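You operate a simulated robot arm through the tools that you are given. There is no shell and no other tool.

You run a simulated robot arm. Do the job below in one go: nothing can be reset, and whatever is moved stays where it is left.

JOB
Bend the crooked white wire straight and lay it in the Pass side.
Fine: use the brown bend tester and the double wire tray; swing the brown tester lever to the yellow mark first; the tail ends over the green mark.

Only the result counts: the job must be done as asked and must still hold three seconds after the hand-in. Knocking over, shifting, dropping, spilling or breaking anything else fails it.

ROBOT AND FRAMES
A 7-joint arm with a two-finger parallel gripper, fixed in place. Base frame: the origin is on the floor under the middle of its stand, x ahead of it, y to its left, z up; the work surface is at about z = 0.86. Units: m, degrees, N and s.
With the tool pointing down near the work surface it reaches from about 0.24 to 0.68 m from the base axis. Its first joint turns from -66.0 to 66.0 degrees. Payload 2.4 kg.
Tool frame: the origin (TCP) lies between the finger pads and is the grasp point; the fingertips stand 0.03 m ahead of it; z points along the fingers, y is the line along which they close. The gripper opens to 0.094 m. The fingers are 0.028 m wide and 0.01 m thick; the gripper's body (0.05 by 0.096 m) begins 0.055 m behind the TCP.
Orientation is told as [roll, pitch, yaw] about the base's x, y, z axes, in that order, counted from this pose: with the fingers straight down and closing along the base's y, the tool's x points along the base's -x, its y along +y and its z along -z.

CONTROLS
- The arm moves only by the tool arm_command. Its argument "plan" is a list that holds one entry, the list of rows, each a list of 7 numbers: the shift along the tool's x, y, z in units of 500 mm (1.0 is 500 mm), then the turn, a rotation vector about the tool's x, y, z in units of 180 degrees (1.0 is 180 degrees), then the finger opening in m, from 0 to 0.094. In form: [[[dx, dy, dz, ax, ay, az, fingers], ...]]. A call has 1 to 20 rows; each row is the pose to reach, as a shift and turn from the pose commanded when the call began, along the tool's axes at that moment. A call with a number of a shift or a turn outside -1 to 1 is refused whole. Each row takes 0.2 s and may step no farther than 0.05 m and 8.6 degrees from the row before; otherwise, or with a gripper value out of range, the whole call is refused. Where a pose cannot be reached the arm comes as near as it can. A force on the tool above 40 N (or 10 N above the force at the start of the call, whichever is more), or a blocked arm, ends the call early, and 0.2 s more pass. Each finger travels about 0.153 m/s and halts on what it meets, pressing with about 41 N; the grip force reading is that of the motor and also rises with nothing between the fingers. The clock runs only during rows and for 0.2 s after the last one: add rows that repeat a pose to give the fingers time. The reply holds the time, the measured pose of the TCP, the force on the tool along the base axes, the opening and the grip force, in the units named above and with some noise, with the torque about the TCP (base axes, N m) and any sound that the robot's microphone picked up.
- Cameras (640 x 400 px; columns grow to the right, rows downward): "scene" is fixed at [0.0248, 0.4696, 1.4351]; the picture's right is [-0.84, -0.54, 0.00], its down [-0.35, 0.55, -0.76] and it looks along [0.41, -0.64, -0.65] (base axes); focal length 355 px, centre (320, 200). "wrist" rides on the gripper at [0.076, 0.014, -0.102] in the tool frame; the picture's right is [-0.18, 0.98, 0.00], its down [-0.75, -0.14, -0.64] and it looks along [-0.63, -0.12, 0.77] (tool axes); focal length 243 px, centre (320, 200). There is no depth. A picture from a camera that has moved, and an enlarged one, comes with that camera's place and axes in the base frame and with its lens.
- camera(camera): a new picture of that camera. No time passes.
- close_up(camera, box): a new picture of the part [left, top, right, bottom] of that camera's present view, enlarged. No time passes.
- finish_job(): hands the job in; it is judged then, once.

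Places have to be worked out from the pictures, the camera data and where the tool is seen. Open the gripper and draw the arm clear of the work before you hand the job in, unless the task says otherwise.

The tools are called after "Call:" by a JSON object that holds its "method" and its "body". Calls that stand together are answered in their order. arm_command: Moves the arm, as the interface text tells. Its arguments: {"type":"object","properties":{"plan":{"type":"array","items":{"type":"array","items":{"type":"array","items":{"type":"number"}}}}},"required":["plan"]} The other tools are called the same way: camera (camera) takes a picture; close_up (camera, box) takes an enlarged picture of a part of a camera's view; finish_job () hands the job in.

At the start:

```text
clock: 0.0
tool_pos: [0.351, 0.0561, 1.1576]
ee_rot: [0.0, 0.0, 0.0]
ft_force: [-0.4, 0.7, -0.2]
moment: [-0.01, 0.01, -0.01]
gripper_width: 0.0942
finger_force: 0.1
```

scene: 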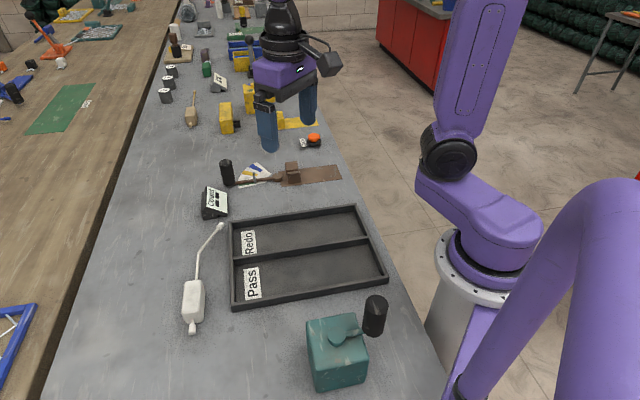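
wrist: 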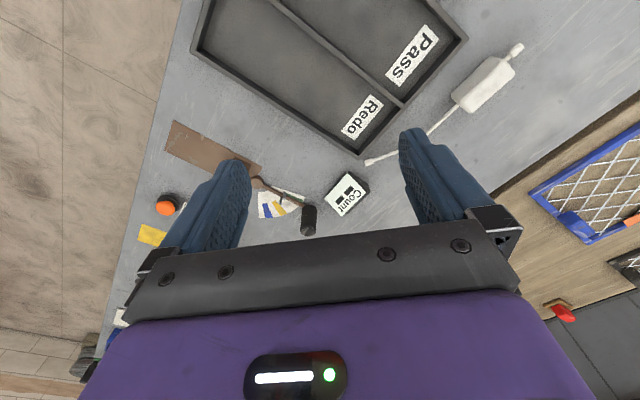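

I start by looking closely at the tester, the wire and the tray before moving anything.

Call:
{"method": "close_up", "body": {"camera": "scene", "box": [200, 140, 360, 240]}}

Call:
{"method": "close_up", "body": {"camera": "scene", "box": [160, 200, 400, 350]}}

Call:
{"method": "close_up", "body": {"camera": "wrist", "box": [150, 100, 400, 256]}}

Call:
{"method": "close_up", "body": {"camera": "scene", "box": [150, 40, 340, 160]}}

```text
4.00 times, centred on (280, 190) of scene
camera zoom: at [0.0248, 0.4696, 1.4351], right [-0.84, -0.54, 0.0], down [-0.35, 0.55, -0.76], along [0.41, -0.64, -0.65], focal length 1419 px, centre (480, 240)
```

zoom: 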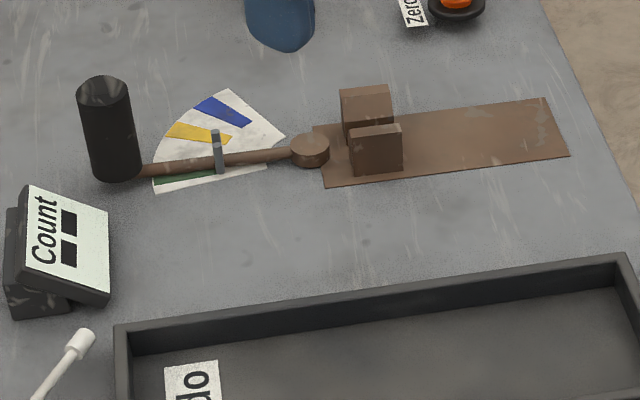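

```text
2.67 times, centred on (280, 275) of scene
camera zoom: at [0.0248, 0.4696, 1.4351], right [-0.84, -0.54, 0.0], down [-0.35, 0.55, -0.76], along [0.41, -0.64, -0.65], focal length 946 px, centre (427, 0)
```

zoom: 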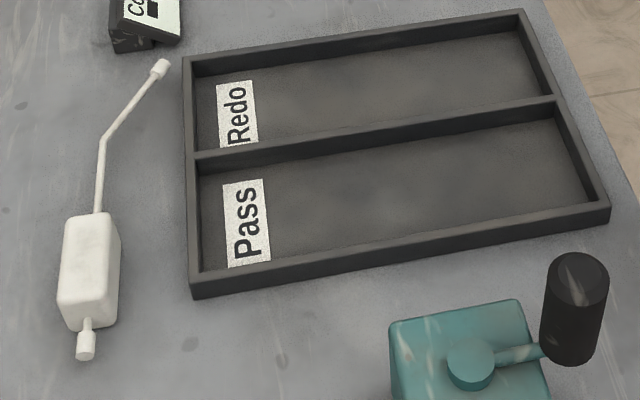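

```text
2.56 times, centred on (275, 178) of wrist
camera zoom: at [0.275, 0.0696, 1.2598], right [0.18, 0.98, 0.0], down [0.75, -0.14, 0.64], along [0.63, -0.12, -0.77], focal length 621 px, centre (435, 256)
```

zoom: 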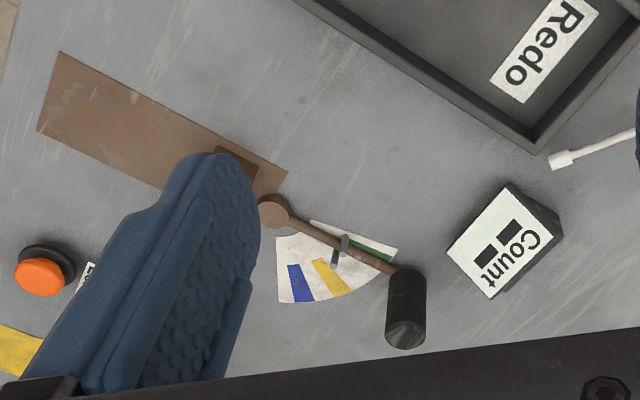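

```text
3.33 times, centred on (245, 100) of scene
camera zoom: at [0.0248, 0.4696, 1.4351], right [-0.84, -0.54, 0.0], down [-0.35, 0.55, -0.76], along [0.41, -0.64, -0.65], focal length 1182 px, centre (570, 533)
```

zoom: 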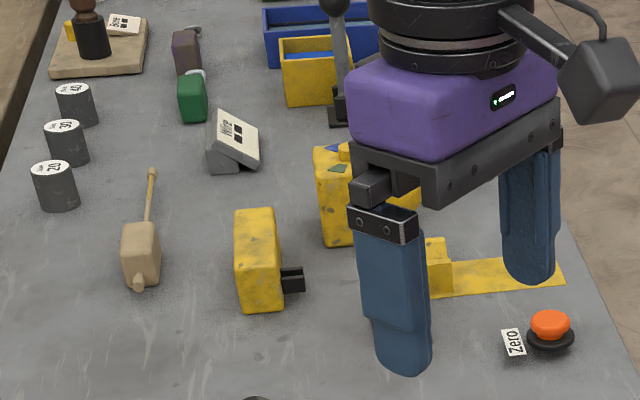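

The brown tester has a base plate with two jaws, a pivoted lever with a pin and a black knob, and a sector with green, yellow and blue marks. From the scene camera I put the pivot near (0.525,-0.103) and the jaw axis at about 45° to base x. I'll move above the tester for a better look with the wrist camera.

Call:
{"method": "arm_command", "body": {"plan": [[[-0.0596, -0.0532, 0.0432, 0, 0, 0, 0.094], [-0.1192, -0.1064, 0.0864, 0, 0, 0, 0.094], [-0.1788, -0.1596, 0.1296, 0, 0, 0, 0.094], [-0.2384, -0.2128, 0.1728, 0, 0, 0, 0.094], [-0.298, -0.266, 0.216, 0, 0, 0, 0.094]]]}}

```text
clock: 1.2
tool_pos: [0.5022, -0.0768, 1.0496]
ee_rot: [0.0, 0.0, 0.1]
ft_force: [0.7, 0.6, -0.6]
moment: [0.0, 0.01, -0.01]
gripper_width: 0.0941
finger_force: 0.0
```

The arm reached the hover pose above the tester. I'll take pictures from here.

Call:
{"method": "camera", "body": {"camera": "wrist"}}

Call:
{"method": "camera", "body": {"camera": "scene"}}

```text
taken
camera wrist: at [0.426, -0.0633, 1.1527], right [0.18, 0.98, 0.0], down [0.75, -0.14, 0.64], along [0.63, -0.12, -0.77], focal length 243 px, centre (320, 200)
```

wrist: 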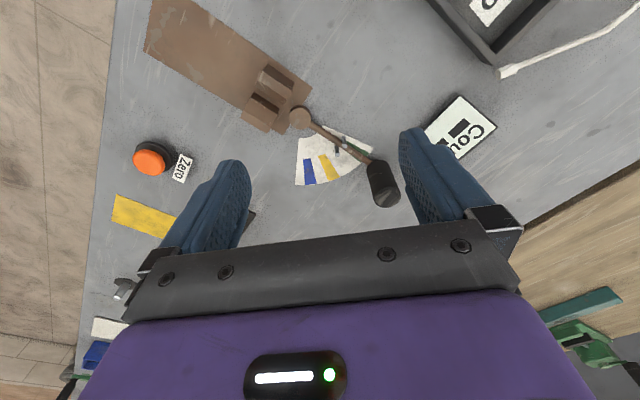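

```text
taken
```

scene: 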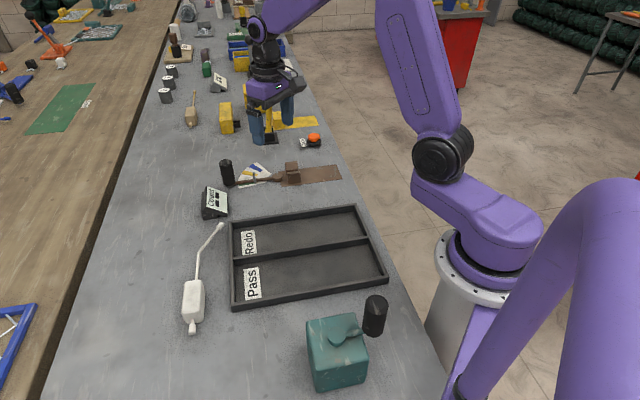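

Call:
{"method": "close_up", "body": {"camera": "wrist", "box": [230, 50, 420, 215]}}

Call:
{"method": "close_up", "body": {"camera": "wrist", "box": [280, 100, 380, 190]}}

Call:
{"method": "close_up", "body": {"camera": "scene", "box": [210, 150, 310, 212]}}

```text
2.42 times, centred on (325, 132) of wrist
camera zoom: at [0.426, -0.0633, 1.1527], right [0.18, 0.98, 0.0], down [0.75, -0.14, 0.64], along [0.63, -0.12, -0.77], focal length 588 px, centre (308, 364)
```

zoom: 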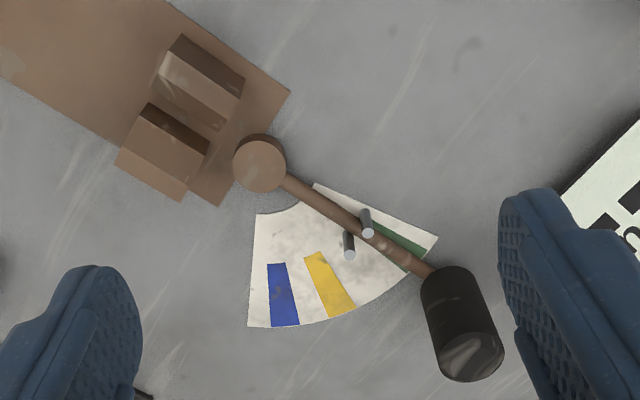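

```text
4.44 times, centred on (330, 145) of wrist
camera zoom: at [0.426, -0.0633, 1.1527], right [0.18, 0.98, 0.0], down [0.75, -0.14, 0.64], along [0.63, -0.12, -0.77], focal length 1078 px, centre (276, 444)
```

zoom: 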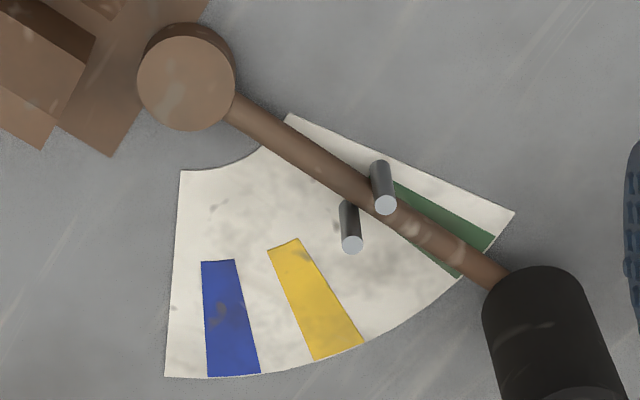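

```text
6.40 times, centred on (260, 181) of scene
camera zoom: at [0.0248, 0.4696, 1.4351], right [-0.84, -0.54, 0.0], down [-0.35, 0.55, -0.76], along [0.41, -0.64, -0.65], focal length 2270 px, centre (704, 322)
```

zoom: 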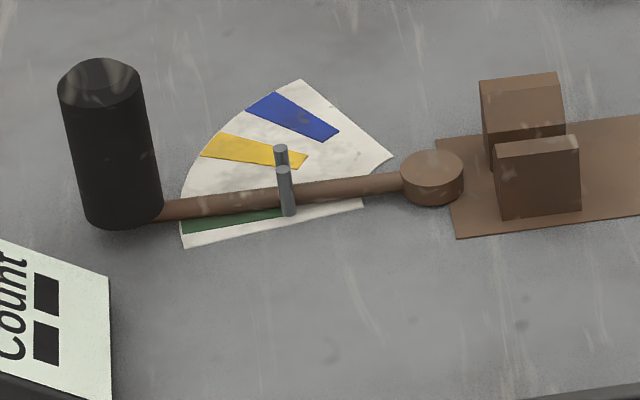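

The lever carries a fork of two pins, at about (0.567,-0.060) and (0.5775,-0.070) with tops near z=0.885. So the plan reads: fork to yellow first, lay the wire with its crooked tail between the pins, then swing until the tail is over green. I'll zoom in on the jaws and the wire for exact geometry.

Call:
{"method": "close_up", "body": {"camera": "wrist", "box": [225, 45, 325, 145]}}

Call:
{"method": "close_up", "body": {"camera": "scene", "box": [265, 145, 350, 200]}}

Call:
{"method": "close_up", "body": {"camera": "scene", "box": [165, 210, 265, 345]}}

```text
4.00 times, centred on (275, 95) of wrist
camera zoom: at [0.426, -0.0633, 1.1527], right [0.18, 0.98, 0.0], down [0.75, -0.14, 0.64], along [0.63, -0.12, -0.77], focal length 970 px, centre (500, 620)
```

zoom: 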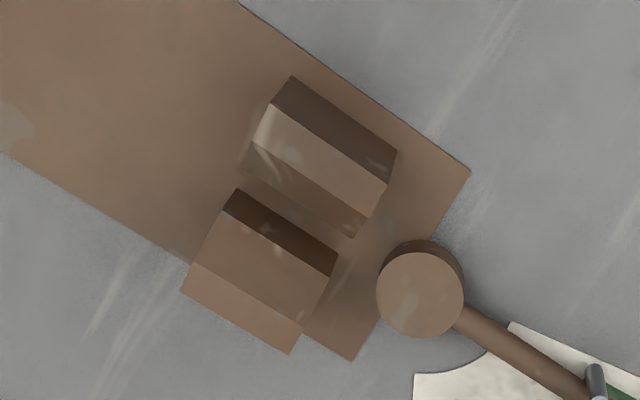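

```text
7.27 times, centred on (308, 172) of scene
camera zoom: at [0.0248, 0.4696, 1.4351], right [-0.84, -0.54, 0.0], down [-0.35, 0.55, -0.76], along [0.41, -0.64, -0.65], focal length 2580 px, centre (411, 400)
```

zoom: 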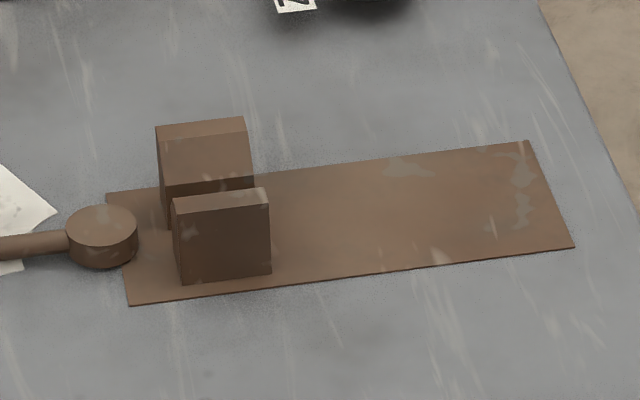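

```text
2.96 times, centred on (215, 278) of scene
camera zoom: at [0.0248, 0.4696, 1.4351], right [-0.84, -0.54, 0.0], down [-0.35, 0.55, -0.76], along [0.41, -0.64, -0.65], focal length 1051 px, centre (631, -30)
```

zoom: 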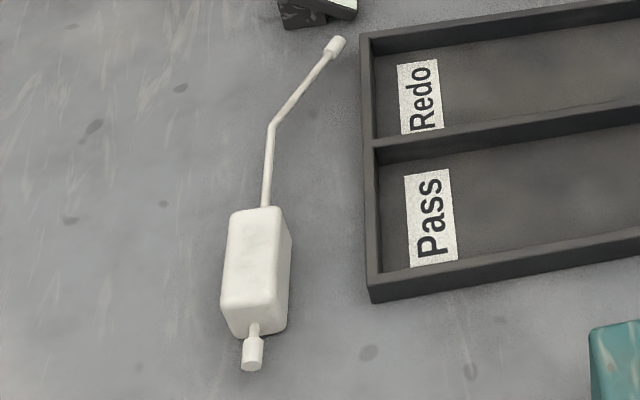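

The marks, measured about the pivot at (0.530,-0.108), come out at green ≈45.5° (straight along the jaws), yellow ≈15.5° and blue ≈-5°. The wire's tail bends about 30° clockwise, so it matches yellow. The lever knob stands near (0.617,-0.020), top at z≈0.93. I'll move above it and yaw 45°.

Call:
{"method": "arm_command", "body": {"plan": [[[-0.039, 0.0191, 0.01, 0, 0, -0.0417, 0.07], [-0.078, 0.0383, 0.02, 0, 0, -0.0833, 0.07], [-0.117, 0.0574, 0.03, 0, 0, -0.125, 0.07], [-0.156, 0.0765, 0.04, 0, 0, -0.1667, 0.07], [-0.195, 0.0957, 0.05, 0, 0, -0.2083, 0.07], [-0.234, 0.1148, 0.06, 0, 0, -0.25, 0.07]]]}}

Call:
{"method": "camera", "body": {"camera": "wrist"}}

Call:
{"method": "close_up", "body": {"camera": "scene", "box": [180, 80, 340, 220]}}

```text
clock: 2.6
tool_pos: [0.6151, -0.019, 1.0195]
ee_rot: [0.0, 0.1, 45.1]
ft_force: [0.4, -0.4, -1.4]
moment: [0.01, 0.01, 0.01]
gripper_width: 0.0701
finger_force: 0.1
```

```text
taken
camera wrist: at [0.553, -0.0632, 1.1214], right [-0.57, 0.82, 0.0], down [0.63, 0.43, 0.64], along [0.53, 0.36, -0.77], focal length 243 px, centre (320, 200)
```

wrist: 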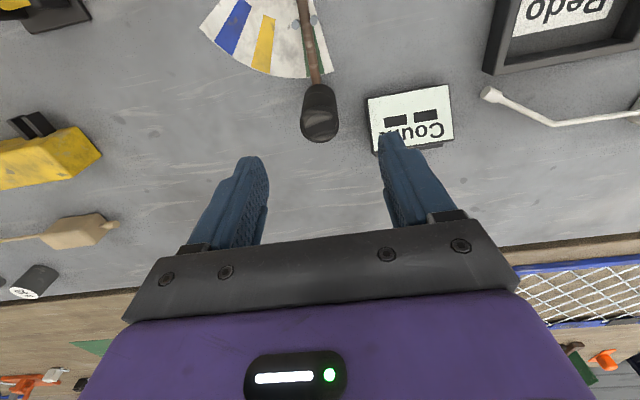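

```text
2.86 times, centred on (260, 150) of scene
camera zoom: at [0.0248, 0.4696, 1.4351], right [-0.84, -0.54, 0.0], down [-0.35, 0.55, -0.76], along [0.41, -0.64, -0.65], focal length 1013 px, centre (491, 343)
```

zoom: 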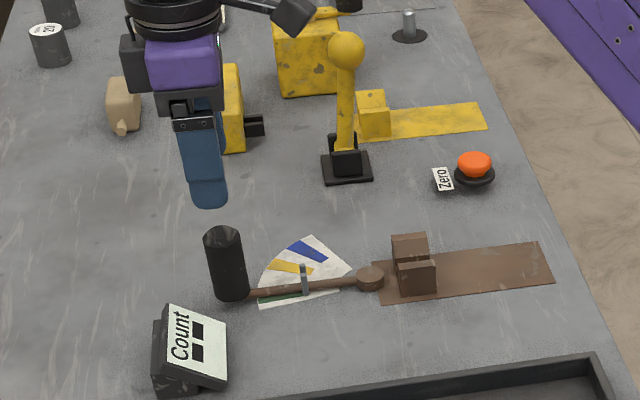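

The new wrist view puts the knob top at about (0.618,-0.018), right under the TCP. I'll descend around the knob and close to learn its diameter.

Call:
{"method": "arm_command", "body": {"plan": [[[0, 0, 0.07, 0, 0, 0, 0.07], [0, 0, 0.14, 0, 0, 0, 0.07], [0, 0, 0.21, 0, 0, 0, 0.07], [0, 0, 0.21, 0, 0, 0, 0.05], [0, 0, 0.21, 0, 0, 0, 0.03], [0, 0, 0.21, 0, 0, 0, 0.02]]]}}

Call:
{"method": "close_up", "body": {"camera": "scene", "box": [190, 120, 320, 220]}}

```text
clock: 4.0
tool_pos: [0.6148, -0.019, 0.9144]
ee_rot: [0.0, 0.1, 45.1]
ft_force: [1.0, -0.2, -1.8]
moment: [0.52, 0.11, -0.01]
gripper_width: 0.0312
finger_force: 44.6
```

```text
4.00 times, centred on (255, 170) of scene
camera zoom: at [0.0249, 0.4696, 1.4351], right [-0.84, -0.54, 0.0], down [-0.35, 0.55, -0.76], along [0.41, -0.64, -0.65], focal length 1419 px, centre (580, 320)
```

zoom: 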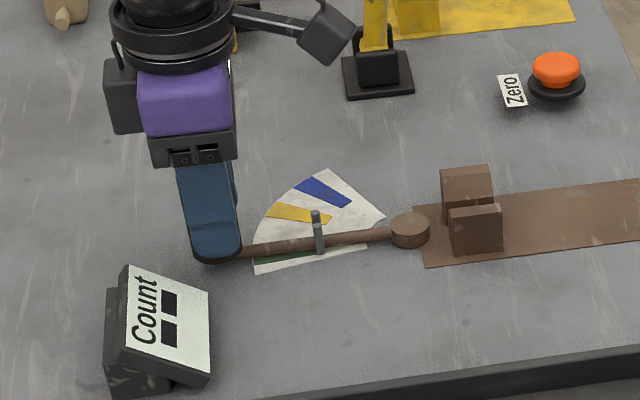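

The knob is gripped at an opening of 0.031 m with little side force. I'll loosen to 0.034 m as a cage and swing the lever clockwise by about 30.5° around the pivot to the yellow mark.

Call:
{"method": "arm_command", "body": {"plan": [[[0, 0, 0, 0, 0, 0, 0.034], [0.00094, -0.02618, 0, 0, 0, 0.03389, 0.034], [0.00465, -0.05212, 0, 0, 0, 0.06778, 0.034], [0.0111, -0.0775, 0, 0, 0, 0.10167, 0.034], [0.02021, -0.10208, 0, 0, 0, 0.13556, 0.034], [0.03188, -0.12554, 0, 0, 0, 0.16944, 0.034], [0.03188, -0.12554, 0, 0, 0, 0.16944, 0.034]]]}}

Call:
{"method": "close_up", "body": {"camera": "scene", "box": [190, 120, 320, 220]}}

Call:
{"method": "camera", "body": {"camera": "wrist"}}

```text
clock: 5.6
tool_pos: [0.6493, -0.0753, 0.9145]
ee_rot: [0.0, 0.0, 14.4]
ft_force: [0.0, -0.2, 0.0]
moment: [-0.01, 0.02, -0.01]
gripper_width: 0.0342
finger_force: 0.2
```

```text
4.00 times, centred on (255, 170) of scene
camera zoom: at [0.0248, 0.4696, 1.4351], right [-0.84, -0.54, 0.0], down [-0.35, 0.55, -0.76], along [0.41, -0.64, -0.65], focal length 1419 px, centre (580, 320)
```

zoom: 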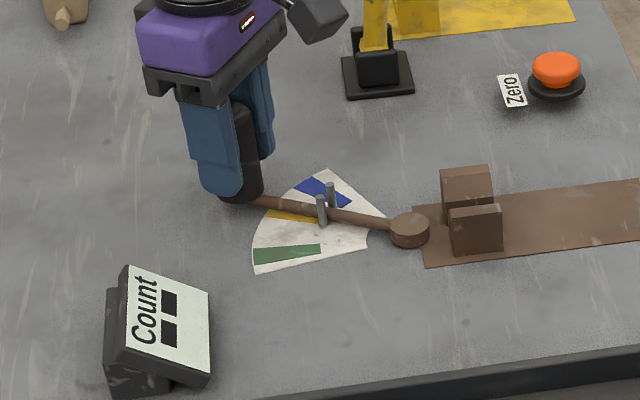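

```text
taken
camera wrist: at [0.5723, -0.0809, 1.0175], right [-0.07, 1.0, 0.0], down [0.77, 0.05, 0.64], along [0.64, 0.04, -0.77], focal length 243 px, centre (320, 200)
```

wrist: 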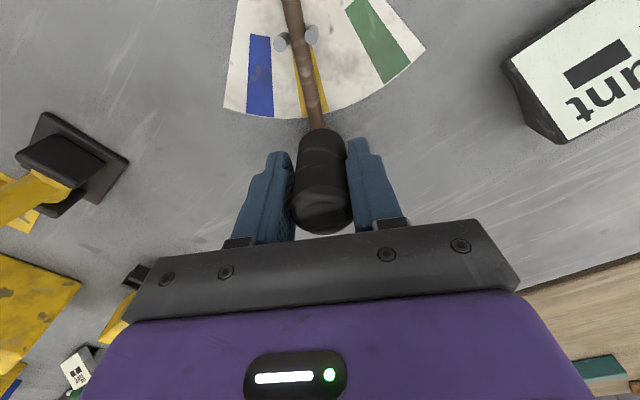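

The lever is now over the yellow strip. I'll zoom in to check how well it is centred on it.

Call:
{"method": "close_up", "body": {"camera": "wrist", "box": [210, 0, 430, 140]}}

```text
2.86 times, centred on (320, 70) of wrist
camera zoom: at [0.5723, -0.0809, 1.0175], right [-0.07, 1.0, 0.0], down [0.77, 0.05, 0.64], along [0.64, 0.04, -0.77], focal length 693 px, centre (320, 571)
```

zoom: 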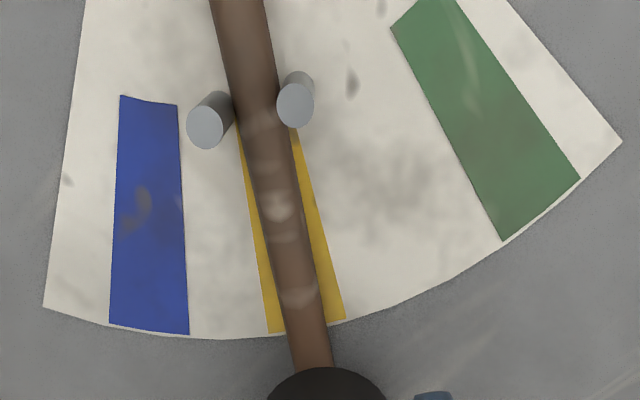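

The lever sits centred on yellow. I'll open the fingers, rise straight up, and travel to a viewing pose near the white wire with the fingers turned across its block.

Call:
{"method": "arm_command", "body": {"plan": [[[0, 0, 0, 0, 0, 0, 0.06], [0, 0, -0.097, 0, 0, 0, 0.07], [0, 0, -0.194, 0, 0, 0, 0.08], [0, 0, -0.291, 0, 0, 0, 0.08], [0.0297, 0.0842, -0.291, 0, 0, 0.0336, 0.08], [0.0594, 0.1684, -0.291, 0, 0, 0.0672, 0.08], [0.0892, 0.2525, -0.291, 0, 0, 0.1008, 0.08], [0.1189, 0.3367, -0.291, 0, 0, 0.1344, 0.08], [0.1486, 0.4209, -0.291, 0, 0, 0.168, 0.08], [0.1783, 0.5051, -0.291, 0, 0, 0.2017, 0.08], [0.208, 0.5893, -0.291, 0, 0, 0.2353, 0.08], [0.2378, 0.6734, -0.291, 0, 0, 0.2689, 0.08], [0.2675, 0.7576, -0.291, 0, 0, 0.3025, 0.08], [0.2972, 0.8418, -0.291, 0, 0, 0.3361, 0.08]]]}}

Call:
{"method": "camera", "body": {"camera": "wrist"}}

Call:
{"method": "camera", "body": {"camera": "scene"}}

```text
clock: 8.6
tool_pos: [0.4006, 0.2959, 1.06]
ee_rot: [-0.1, 0.1, -46.1]
ft_force: [0.0, -0.3, -0.3]
moment: [0.0, -0.04, -0.01]
gripper_width: 0.0799
finger_force: 0.0
```

```text
taken
camera wrist: at [0.3581, 0.3602, 1.1625], right [0.84, 0.55, 0.0], down [0.42, -0.64, 0.64], along [0.35, -0.54, -0.77], focal length 243 px, centre (320, 200)
```

wrist: 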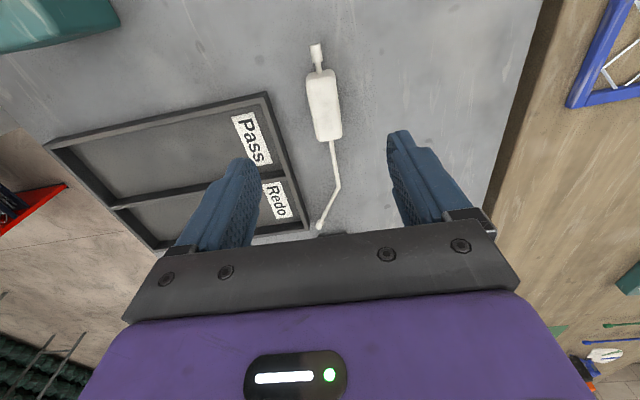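

```text
taken
```

scene: 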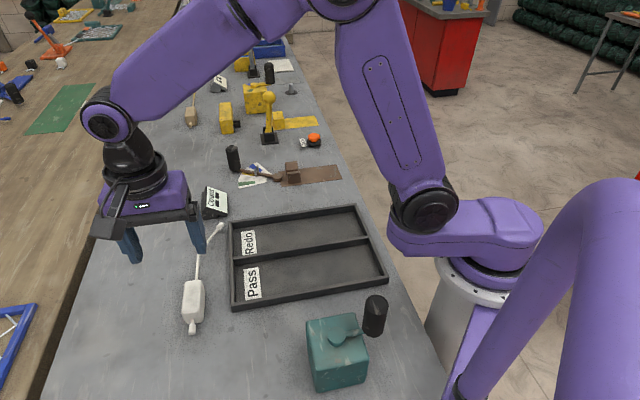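

Call:
{"method": "close_up", "body": {"camera": "wrist", "box": [260, 30, 400, 240]}}

Call:
{"method": "close_up", "body": {"camera": "wrist", "box": [280, 30, 370, 150]}}

Call:
{"method": "close_up", "body": {"camera": "scene", "box": [170, 265, 230, 345]}}

Call:
{"method": "close_up", "body": {"camera": "scene", "box": [220, 140, 320, 205]}}

```text
1.90 times, centred on (330, 135) of wrist
camera zoom: at [0.3581, 0.3602, 1.1625], right [0.84, 0.55, 0.0], down [0.42, -0.64, 0.64], along [0.35, -0.54, -0.77], focal length 462 px, centre (301, 324)
```

zoom: 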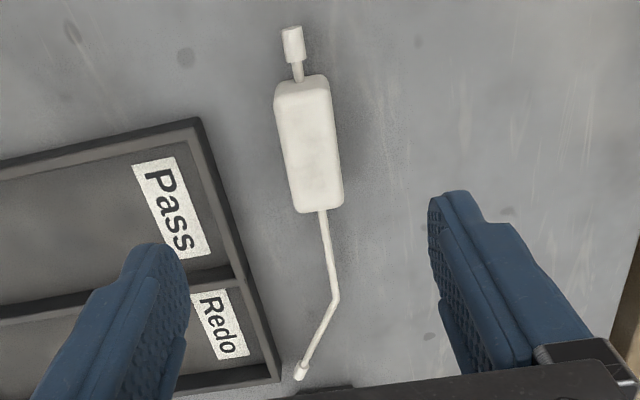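

```text
3.33 times, centred on (325, 90) of wrist
camera zoom: at [0.3581, 0.3602, 1.1625], right [0.84, 0.55, 0.0], down [0.42, -0.64, 0.64], along [0.35, -0.54, -0.77], focal length 809 px, centre (303, 567)
```

zoom: 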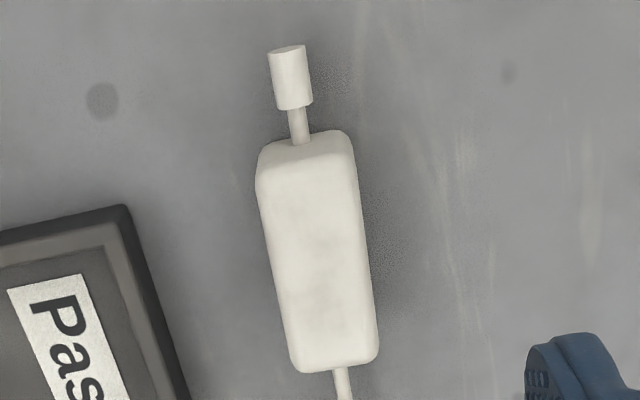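

```text
5.00 times, centred on (200, 305) of scene
camera zoom: at [0.0248, 0.4696, 1.4351], right [-0.84, -0.54, 0.0], down [-0.35, 0.55, -0.76], along [0.41, -0.64, -0.65], focal length 1774 px, centre (920, -325)
```

zoom: 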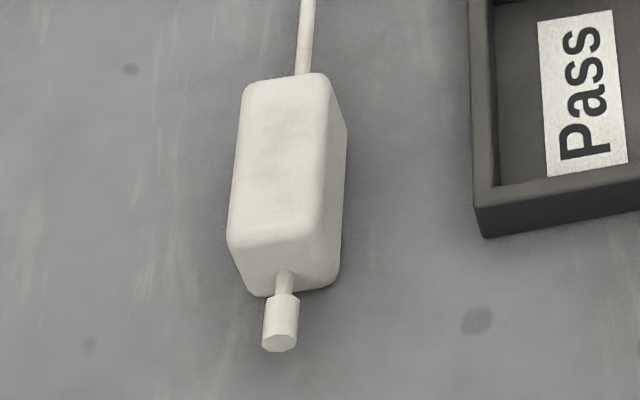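

```text
6.15 times, centred on (270, 172) of scene
camera zoom: at [0.0248, 0.4696, 1.4351], right [-0.84, -0.54, 0.0], down [-0.35, 0.55, -0.76], along [0.41, -0.64, -0.65], focal length 2183 px, centre (628, 369)
```

zoom: 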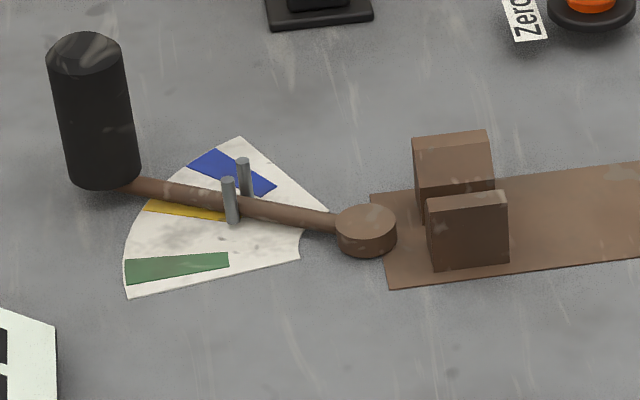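

The lever has stayed on yellow. I put the white block centre at about (0.416,0.284), 0.030 wide × 0.066 long with its top near z=0.892, axis at -46.7°. The bend is about 0.121 ahead of the block centre and the tail about 0.088 long at -75°. I'll lower to just above the block and check alignment.

Call:
{"method": "arm_command", "body": {"plan": [[[-0.0193, 0.003, 0.08, 0, 0, 0.002, 0.058], [-0.0386, 0.006, 0.16, 0, 0, 0.0039, 0.058], [-0.0386, 0.006, 0.22, 0, 0, 0.0039, 0.058], [-0.0386, 0.006, 0.22, 0, 0, 0.0039, 0.058]]]}}

Call:
{"method": "camera", "body": {"camera": "wrist"}}

Call:
{"method": "close_up", "body": {"camera": "scene", "box": [120, 180, 280, 350]}}

```text
clock: 9.6
tool_pos: [0.4145, 0.2837, 0.9489]
ee_rot: [0.1, 0.0, -46.8]
ft_force: [-0.3, -1.0, -0.2]
moment: [-0.01, 0.04, 0.02]
gripper_width: 0.058
finger_force: 0.0
```

```text
taken
camera wrist: at [0.3741, 0.3486, 1.0517], right [0.84, 0.54, 0.0], down [0.41, -0.65, 0.64], along [0.35, -0.54, -0.77], focal length 243 px, centre (320, 200)
```

wrist: 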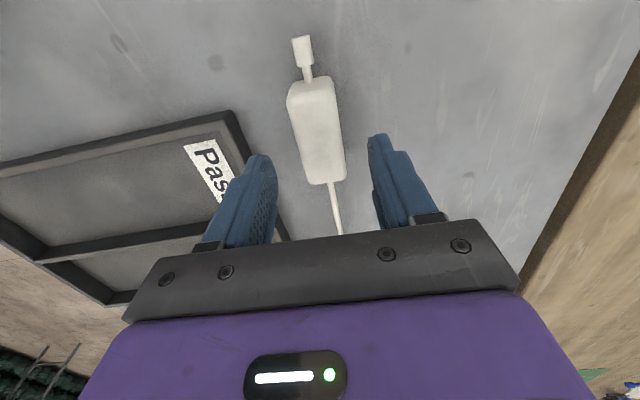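

```text
2.35 times, centred on (200, 265) of scene
camera zoom: at [0.0248, 0.4696, 1.4351], right [-0.84, -0.54, 0.0], down [-0.35, 0.55, -0.76], along [0.41, -0.64, -0.65], focal length 835 px, centre (602, 47)
```

zoom: 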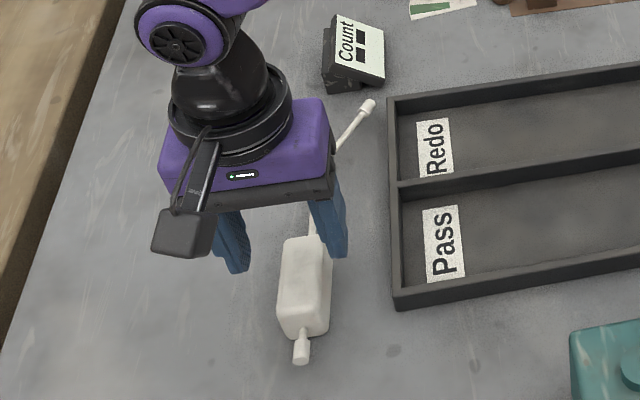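

The TCP at (0.4145,0.2837) sits over the block centre within a millimetre or so. I'll descend to z≈0.895 and close on the block.

Call:
{"method": "arm_command", "body": {"plan": [[[0, 0, 0.06, 0, 0, 0, 0.058], [0, 0, 0.107, 0, 0, 0, 0.058], [0, 0, 0.107, 0, 0, 0, 0.045], [0, 0, 0.107, 0, 0, 0, 0.03], [0, 0, 0.107, 0, 0, 0, 0.02], [0, 0, 0.107, 0, 0, 0, 0.02]]]}}

Call:
{"method": "camera", "body": {"camera": "wrist"}}

Call:
{"method": "close_up", "body": {"camera": "scene", "box": [120, 180, 280, 350]}}

```text
clock: 11.0
tool_pos: [0.4166, 0.2826, 0.8958]
ee_rot: [0.0, 0.0, -46.7]
ft_force: [-1.2, 1.0, 0.3]
moment: [0.02, 0.01, -0.01]
gripper_width: 0.0357
finger_force: 40.9
```

```text
taken
camera wrist: at [0.3747, 0.3477, 0.998], right [0.84, 0.54, 0.0], down [0.41, -0.65, 0.64], along [0.35, -0.54, -0.77], focal length 243 px, centre (320, 200)
```

wrist: 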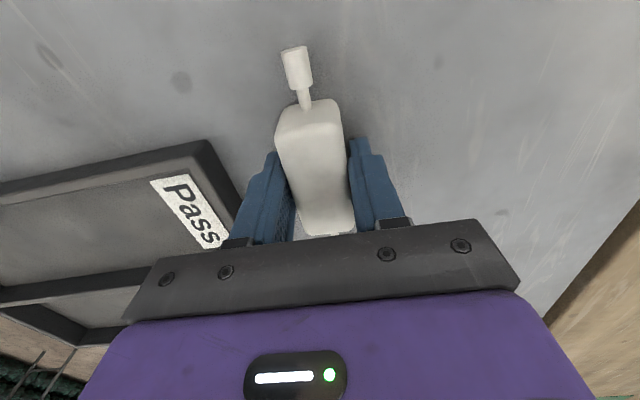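

```text
2.35 times, centred on (200, 265) of scene
camera zoom: at [0.0248, 0.4697, 1.4351], right [-0.84, -0.54, 0.0], down [-0.35, 0.55, -0.76], along [0.41, -0.64, -0.65], focal length 835 px, centre (602, 47)
```

zoom: 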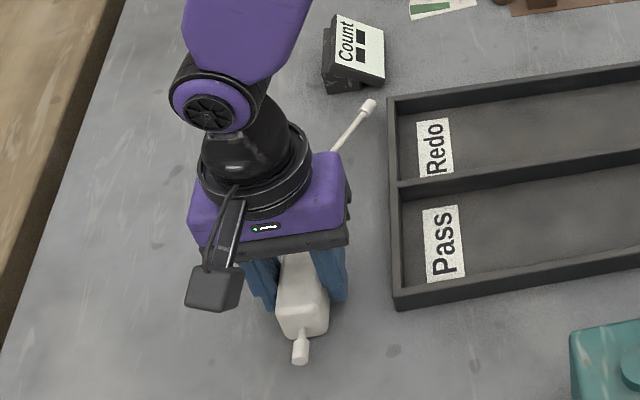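

The block is gripped (opening 0.0357 m). I'll lift to z≈1.03, carry the wire to above the tester and turn by 92° so its axis matches the jaw axis.

Call:
{"method": "arm_command", "body": {"plan": [[[0, 0, -0.0895, 0, 0, 0, 0.02], [0, 0, -0.179, 0, 0, 0, 0.02], [0, 0, -0.2684, 0, 0, 0, 0.02], [-0.0612, -0.051, -0.2684, 0, 0, -0.0427, 0.02], [-0.1224, -0.102, -0.2684, 0, 0, -0.0854, 0.02], [-0.1836, -0.153, -0.2684, 0, 0, -0.1281, 0.02], [-0.2447, -0.204, -0.2684, 0, 0, -0.1707, 0.02], [-0.3059, -0.255, -0.2684, 0, 0, -0.2134, 0.02], [-0.3671, -0.306, -0.2684, 0, 0, -0.2561, 0.02], [-0.4283, -0.357, -0.2684, 0, 0, -0.2988, 0.02], [-0.4895, -0.408, -0.2684, 0, 0, -0.3415, 0.02], [-0.5507, -0.459, -0.2684, 0, 0, -0.3842, 0.02], [-0.6118, -0.51, -0.2684, 0, 0, -0.4268, 0.02], [-0.673, -0.561, -0.2684, 0, 0, -0.4695, 0.02], [-0.7342, -0.612, -0.2684, 0, 0, -0.5122, 0.02]]]}}

Call:
{"method": "camera", "body": {"camera": "scene"}}

Call:
{"method": "camera", "body": {"camera": "wrist"}}

```text
clock: 14.2
tool_pos: [0.4443, -0.1917, 1.0313]
ee_rot: [0.0, 0.0, 45.6]
ft_force: [0.3, -1.2, 0.9]
moment: [-0.02, -0.01, -0.04]
gripper_width: 0.0196
finger_force: 0.0
```

```text
taken
```

scene: 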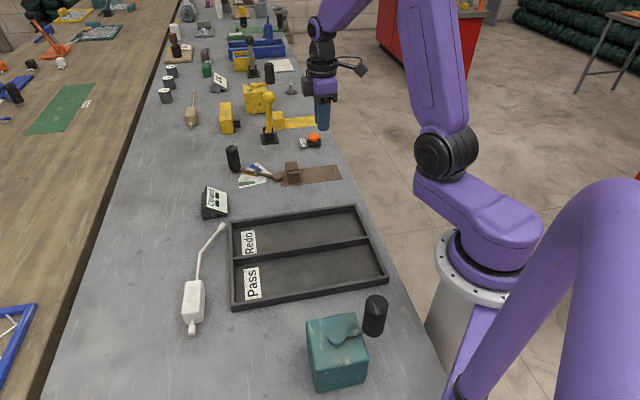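

```text
taken
camera wrist: at [0.382, -0.2371, 1.1343], right [-0.57, 0.82, 0.0], down [0.63, 0.44, 0.64], along [0.53, 0.37, -0.77], focal length 243 px, centre (320, 200)
```

wrist: 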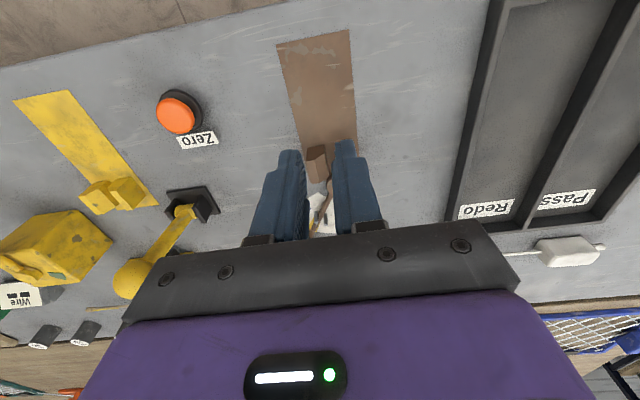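

The wire stayed behind on the table: the fingers are closed to 0.0196 m and empty. I'll look at the wire's present state in detail before trying again.

Call:
{"method": "close_up", "body": {"camera": "scene", "box": [170, 265, 230, 345]}}

Call:
{"method": "close_up", "body": {"camera": "scene", "box": [165, 210, 265, 345]}}

Call:
{"method": "close_up", "body": {"camera": "wrist", "box": [440, 170, 640, 295]}}

Call:
{"method": "close_up", "body": {"camera": "wrist", "box": [250, 20, 400, 240]}}

```text
5.00 times, centred on (200, 305) of scene
camera zoom: at [0.0248, 0.4696, 1.4351], right [-0.84, -0.54, 0.0], down [-0.35, 0.55, -0.76], along [0.41, -0.64, -0.65], focal length 1774 px, centre (920, -325)
```

zoom: 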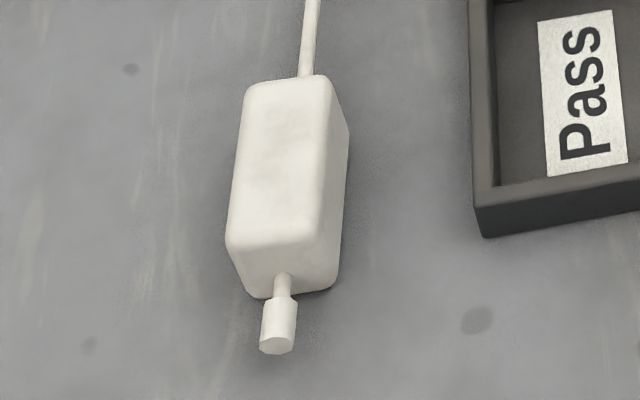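

```text
2.96 times, centred on (215, 278) of scene
camera zoom: at [0.0248, 0.4696, 1.4351], right [-0.84, -0.54, 0.0], down [-0.35, 0.55, -0.76], along [0.41, -0.64, -0.65], focal length 1051 px, centre (631, -30)
```

zoom: 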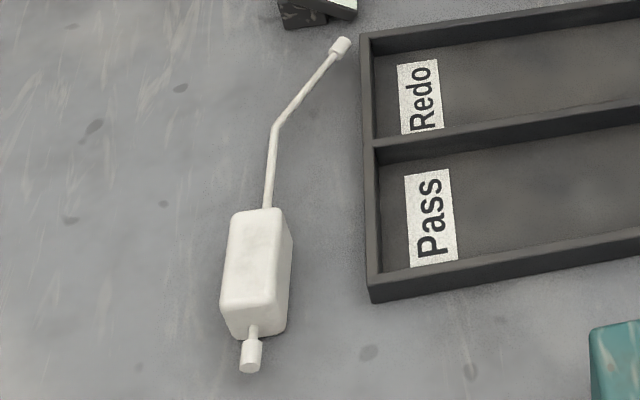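

```text
3.20 times, centred on (540, 232) of wrist
camera zoom: at [0.382, -0.2371, 1.1343], right [-0.57, 0.82, 0.0], down [0.63, 0.44, 0.64], along [0.53, 0.37, -0.77], focal length 776 px, centre (-384, 96)
```

zoom: 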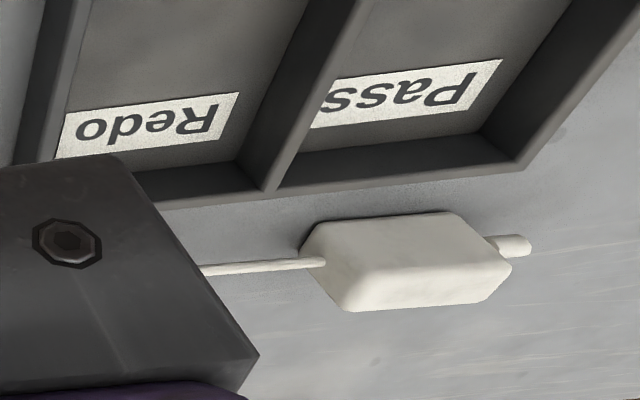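

```text
1.82 times, centred on (325, 130) of wrist
camera zoom: at [0.382, -0.2371, 1.1343], right [-0.57, 0.82, 0.0], down [0.63, 0.44, 0.64], along [0.53, 0.37, -0.77], focal length 441 px, centre (311, 327)
```

zoom: 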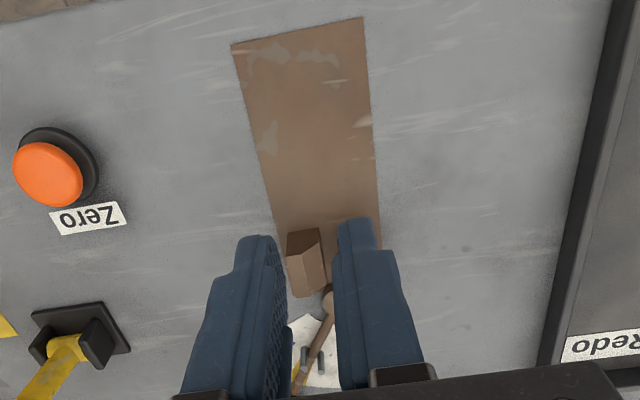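

The wire is undamaged, only turned by about 1.5° to match the fingers, so they touched it but it slipped out on the lift. I'll retrace the path with the fingers open and grip a little lower, then test with a very slow lift.

Call:
{"method": "arm_command", "body": {"plan": [[[-0.0533, 0.0592, 0, 0, 0, 0.0427, 0.05], [-0.1066, 0.1183, 0, 0, 0, 0.0854, 0.062], [-0.16, 0.1775, 0, 0, 0, 0.1281, 0.062], [-0.2133, 0.2367, 0, 0, 0, 0.1707, 0.062], [-0.2666, 0.2958, 0, 0, 0, 0.2134, 0.062], [-0.3199, 0.355, 0, 0, 0, 0.2561, 0.062], [-0.3732, 0.4142, 0, 0, 0, 0.2988, 0.062], [-0.4265, 0.4733, 0, 0, 0, 0.3415, 0.062], [-0.4799, 0.5325, 0, 0, 0, 0.3842, 0.062], [-0.5332, 0.5917, 0, 0, 0, 0.4268, 0.062], [-0.5865, 0.6508, 0, 0, 0, 0.4695, 0.062], [-0.6398, 0.71, 0, 0, 0, 0.5122, 0.062], [-0.6398, 0.71, 0.08, 0, 0, 0.5122, 0.062], [-0.6398, 0.71, 0.15, 0, 0, 0.5122, 0.062], [-0.6398, 0.71, 0.15, 0, 0, 0.5122, 0.062]]]}}

Call:
{"method": "camera", "body": {"camera": "wrist"}}

Call:
{"method": "close_up", "body": {"camera": "wrist", "box": [250, 20, 390, 240]}}

```text
clock: 17.4
tool_pos: [0.4158, 0.2812, 0.9556]
ee_rot: [0.0, 0.0, -46.7]
ft_force: [0.1, 0.2, -0.3]
moment: [0.02, 0.01, 0.03]
gripper_width: 0.0621
finger_force: 0.1
```

```text
taken
camera wrist: at [0.3739, 0.3457, 1.0578], right [0.84, 0.54, 0.0], down [0.41, -0.65, 0.64], along [0.35, -0.54, -0.77], focal length 243 px, centre (320, 200)
```

wrist: 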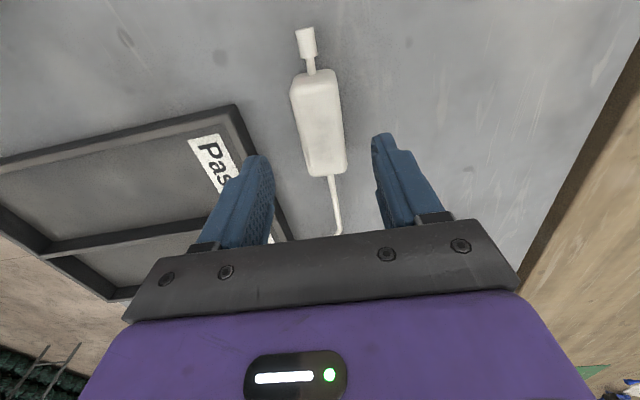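

```text
1.82 times, centred on (320, 130) of wrist
camera zoom: at [0.3739, 0.3457, 1.0578], right [0.84, 0.54, 0.0], down [0.41, -0.65, 0.64], along [0.35, -0.54, -0.77], focal length 441 px, centre (320, 327)
```

zoom: 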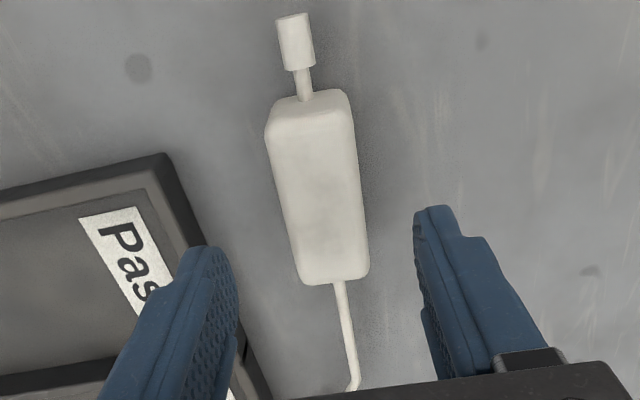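

The block is again centred between the fingers. I'll go down to about z=0.892, close, wait, and then lift only 4 mm to test the hold.

Call:
{"method": "arm_command", "body": {"plan": [[[0, 0, 0.06, 0, 0, 0, 0.058], [0, 0, 0.122, 0, 0, 0, 0.058], [0, 0, 0.127, 0, 0, 0, 0.05], [0, 0, 0.127, 0, 0, 0, 0.03], [0, 0, 0.127, 0, 0, 0, 0.0], [0, 0, 0.127, 0, 0, 0, 0.0], [0, 0, 0.127, 0, 0, 0, 0.0], [0, 0, 0.127, 0, 0, 0, 0.0]]]}}

Call:
{"method": "close_up", "body": {"camera": "wrist", "box": [230, 30, 410, 250]}}

Call:
{"method": "close_up", "body": {"camera": "scene", "box": [160, 240, 260, 350]}}

```text
clock: 19.2
tool_pos: [0.4174, 0.2821, 0.8925]
ee_rot: [0.0, 0.0, -46.7]
ft_force: [-0.3, -0.6, 0.1]
moment: [0.01, 0.0, 0.05]
gripper_width: 0.036
finger_force: 41.0
```

```text
1.82 times, centred on (320, 140) of wrist
camera zoom: at [0.3743, 0.3473, 0.9946], right [0.84, 0.54, 0.0], down [0.41, -0.65, 0.64], along [0.35, -0.54, -0.77], focal length 441 px, centre (320, 309)
```

zoom: 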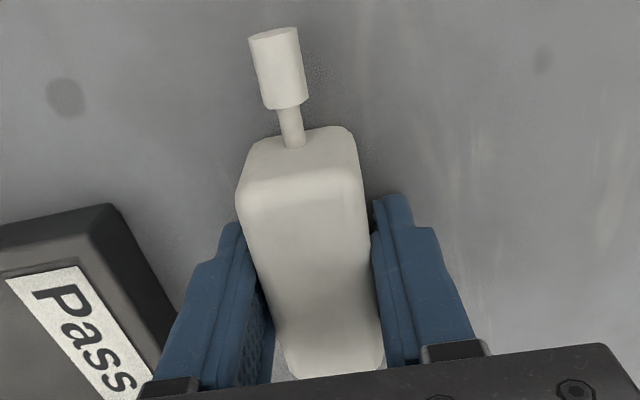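

```text
3.64 times, centred on (210, 295) of scene
camera zoom: at [0.0248, 0.4697, 1.4351], right [-0.84, -0.54, 0.0], down [-0.35, 0.55, -0.76], along [0.41, -0.64, -0.65], focal length 1290 px, centre (720, -146)
```

zoom: 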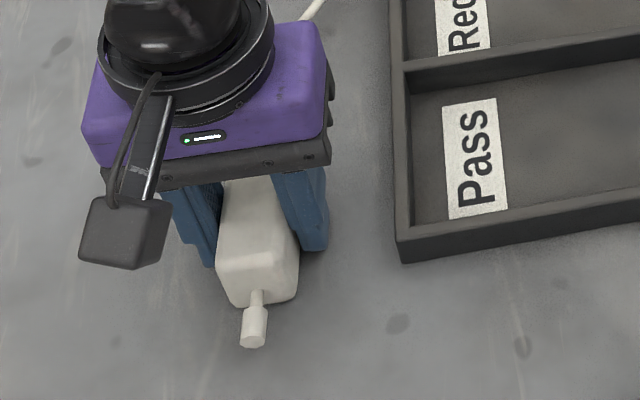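

It grips at 0.036 m with 41 N again. Now a very slow test lift in 1 mm steps.

Call:
{"method": "arm_command", "body": {"plan": [[[0, 0, -0.002, 0, 0, 0, 0.0], [0, 0, -0.004, 0, 0, 0, 0.0], [0, 0, -0.006, 0, 0, 0, 0.0], [0, 0, -0.008, 0, 0, 0, 0.0], [0, 0, -0.012, 0, 0, 0, 0.0], [0, 0, -0.016, 0, 0, 0, 0.0], [0, 0, -0.02, 0, 0, 0, 0.0], [0, 0, -0.024, 0, 0, 0, 0.0]]]}}

Call:
{"method": "close_up", "body": {"camera": "wrist", "box": [230, 30, 410, 250]}}

Call:
{"method": "close_up", "body": {"camera": "scene", "box": [160, 240, 260, 350]}}

```text
clock: 21.0
tool_pos: [0.4183, 0.2833, 0.9031]
ee_rot: [0.0, 0.0, -46.7]
ft_force: [0.9, 1.3, -1.1]
moment: [0.01, 0.03, -0.01]
gripper_width: 0.0358
finger_force: 41.3
```

```text
1.82 times, centred on (320, 140) of wrist
camera zoom: at [0.3753, 0.3479, 1.0065], right [0.84, 0.54, 0.0], down [0.41, -0.65, 0.64], along [0.35, -0.54, -0.77], focal length 441 px, centre (320, 309)
```

zoom: 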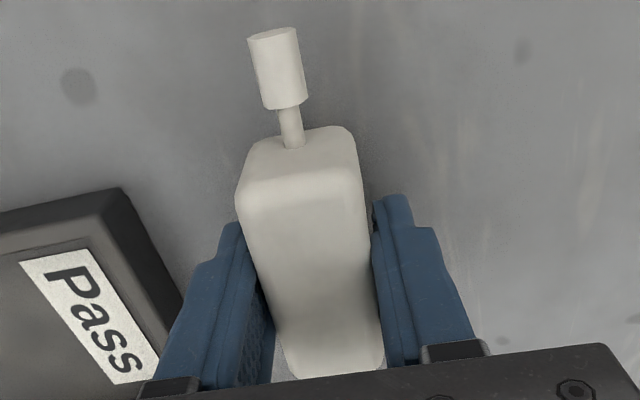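

```text
3.64 times, centred on (210, 295) of scene
camera zoom: at [0.0248, 0.4697, 1.4351], right [-0.84, -0.54, 0.0], down [-0.35, 0.55, -0.76], along [0.41, -0.64, -0.65], focal length 1290 px, centre (720, -146)
```

zoom: 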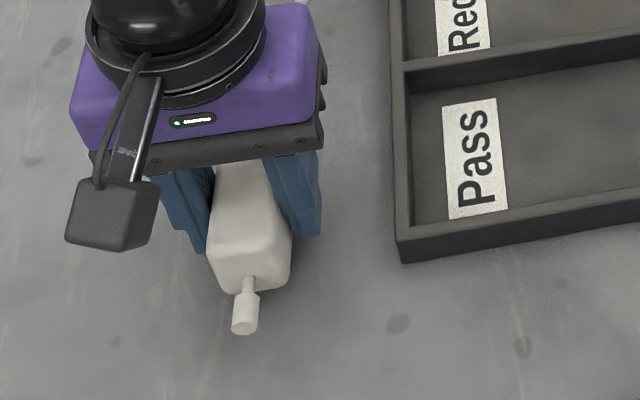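

This time the block rose with the gripper: it is unchanged in the wrist view and about 11 mm off the table. The earlier lift was too fast, so I'll keep lifting gently.

Call:
{"method": "arm_command", "body": {"plan": [[[0, 0, -0.01, 0, 0, 0, 0.0], [0, 0, -0.02, 0, 0, 0, 0.0], [0, 0, -0.032, 0, 0, 0, 0.0], [0, 0, -0.046, 0, 0, 0, 0.0], [0, 0, -0.062, 0, 0, 0, 0.0], [0, 0, -0.078, 0, 0, 0, 0.0], [0, 0, -0.094, 0, 0, 0, 0.0], [0, 0, -0.11, 0, 0, 0, 0.0], [0, 0, -0.126, 0, 0, 0, 0.0], [0, 0, -0.142, 0, 0, 0, 0.0], [0, 0, -0.158, 0, 0, 0, 0.0], [0, 0, -0.17, 0, 0, 0, 0.0], [0, 0, -0.18, 0, 0, 0, 0.0], [0, 0, -0.186, 0, 0, 0, 0.0]]]}}

Call:
{"method": "camera", "body": {"camera": "wrist"}}

Call:
{"method": "camera", "body": {"camera": "scene"}}

```text
clock: 24.0
tool_pos: [0.417, 0.2823, 0.9959]
ee_rot: [0.0, 0.0, -46.6]
ft_force: [0.3, 0.1, -2.0]
moment: [0.01, 0.0, -0.02]
gripper_width: 0.0358
finger_force: 40.9
```

```text
taken
camera wrist: at [0.3751, 0.3481, 1.0987], right [0.84, 0.54, 0.0], down [0.41, -0.65, 0.64], along [0.35, -0.54, -0.77], focal length 243 px, centre (320, 200)
```

wrist: 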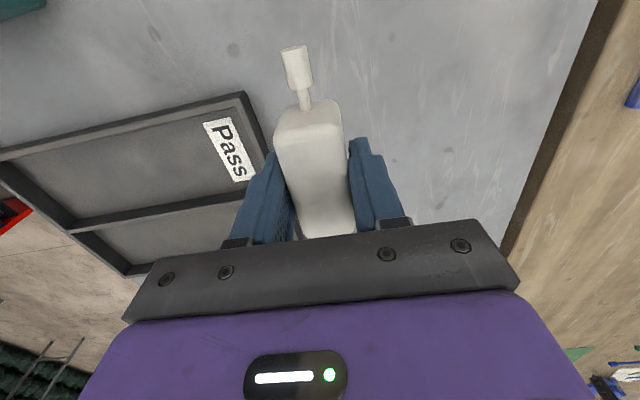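

```text
taken
```

scene: 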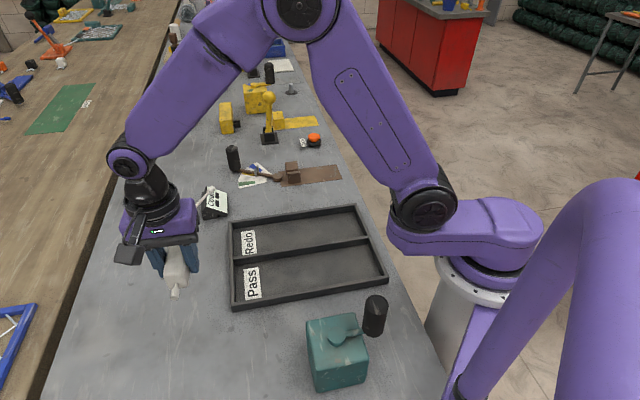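

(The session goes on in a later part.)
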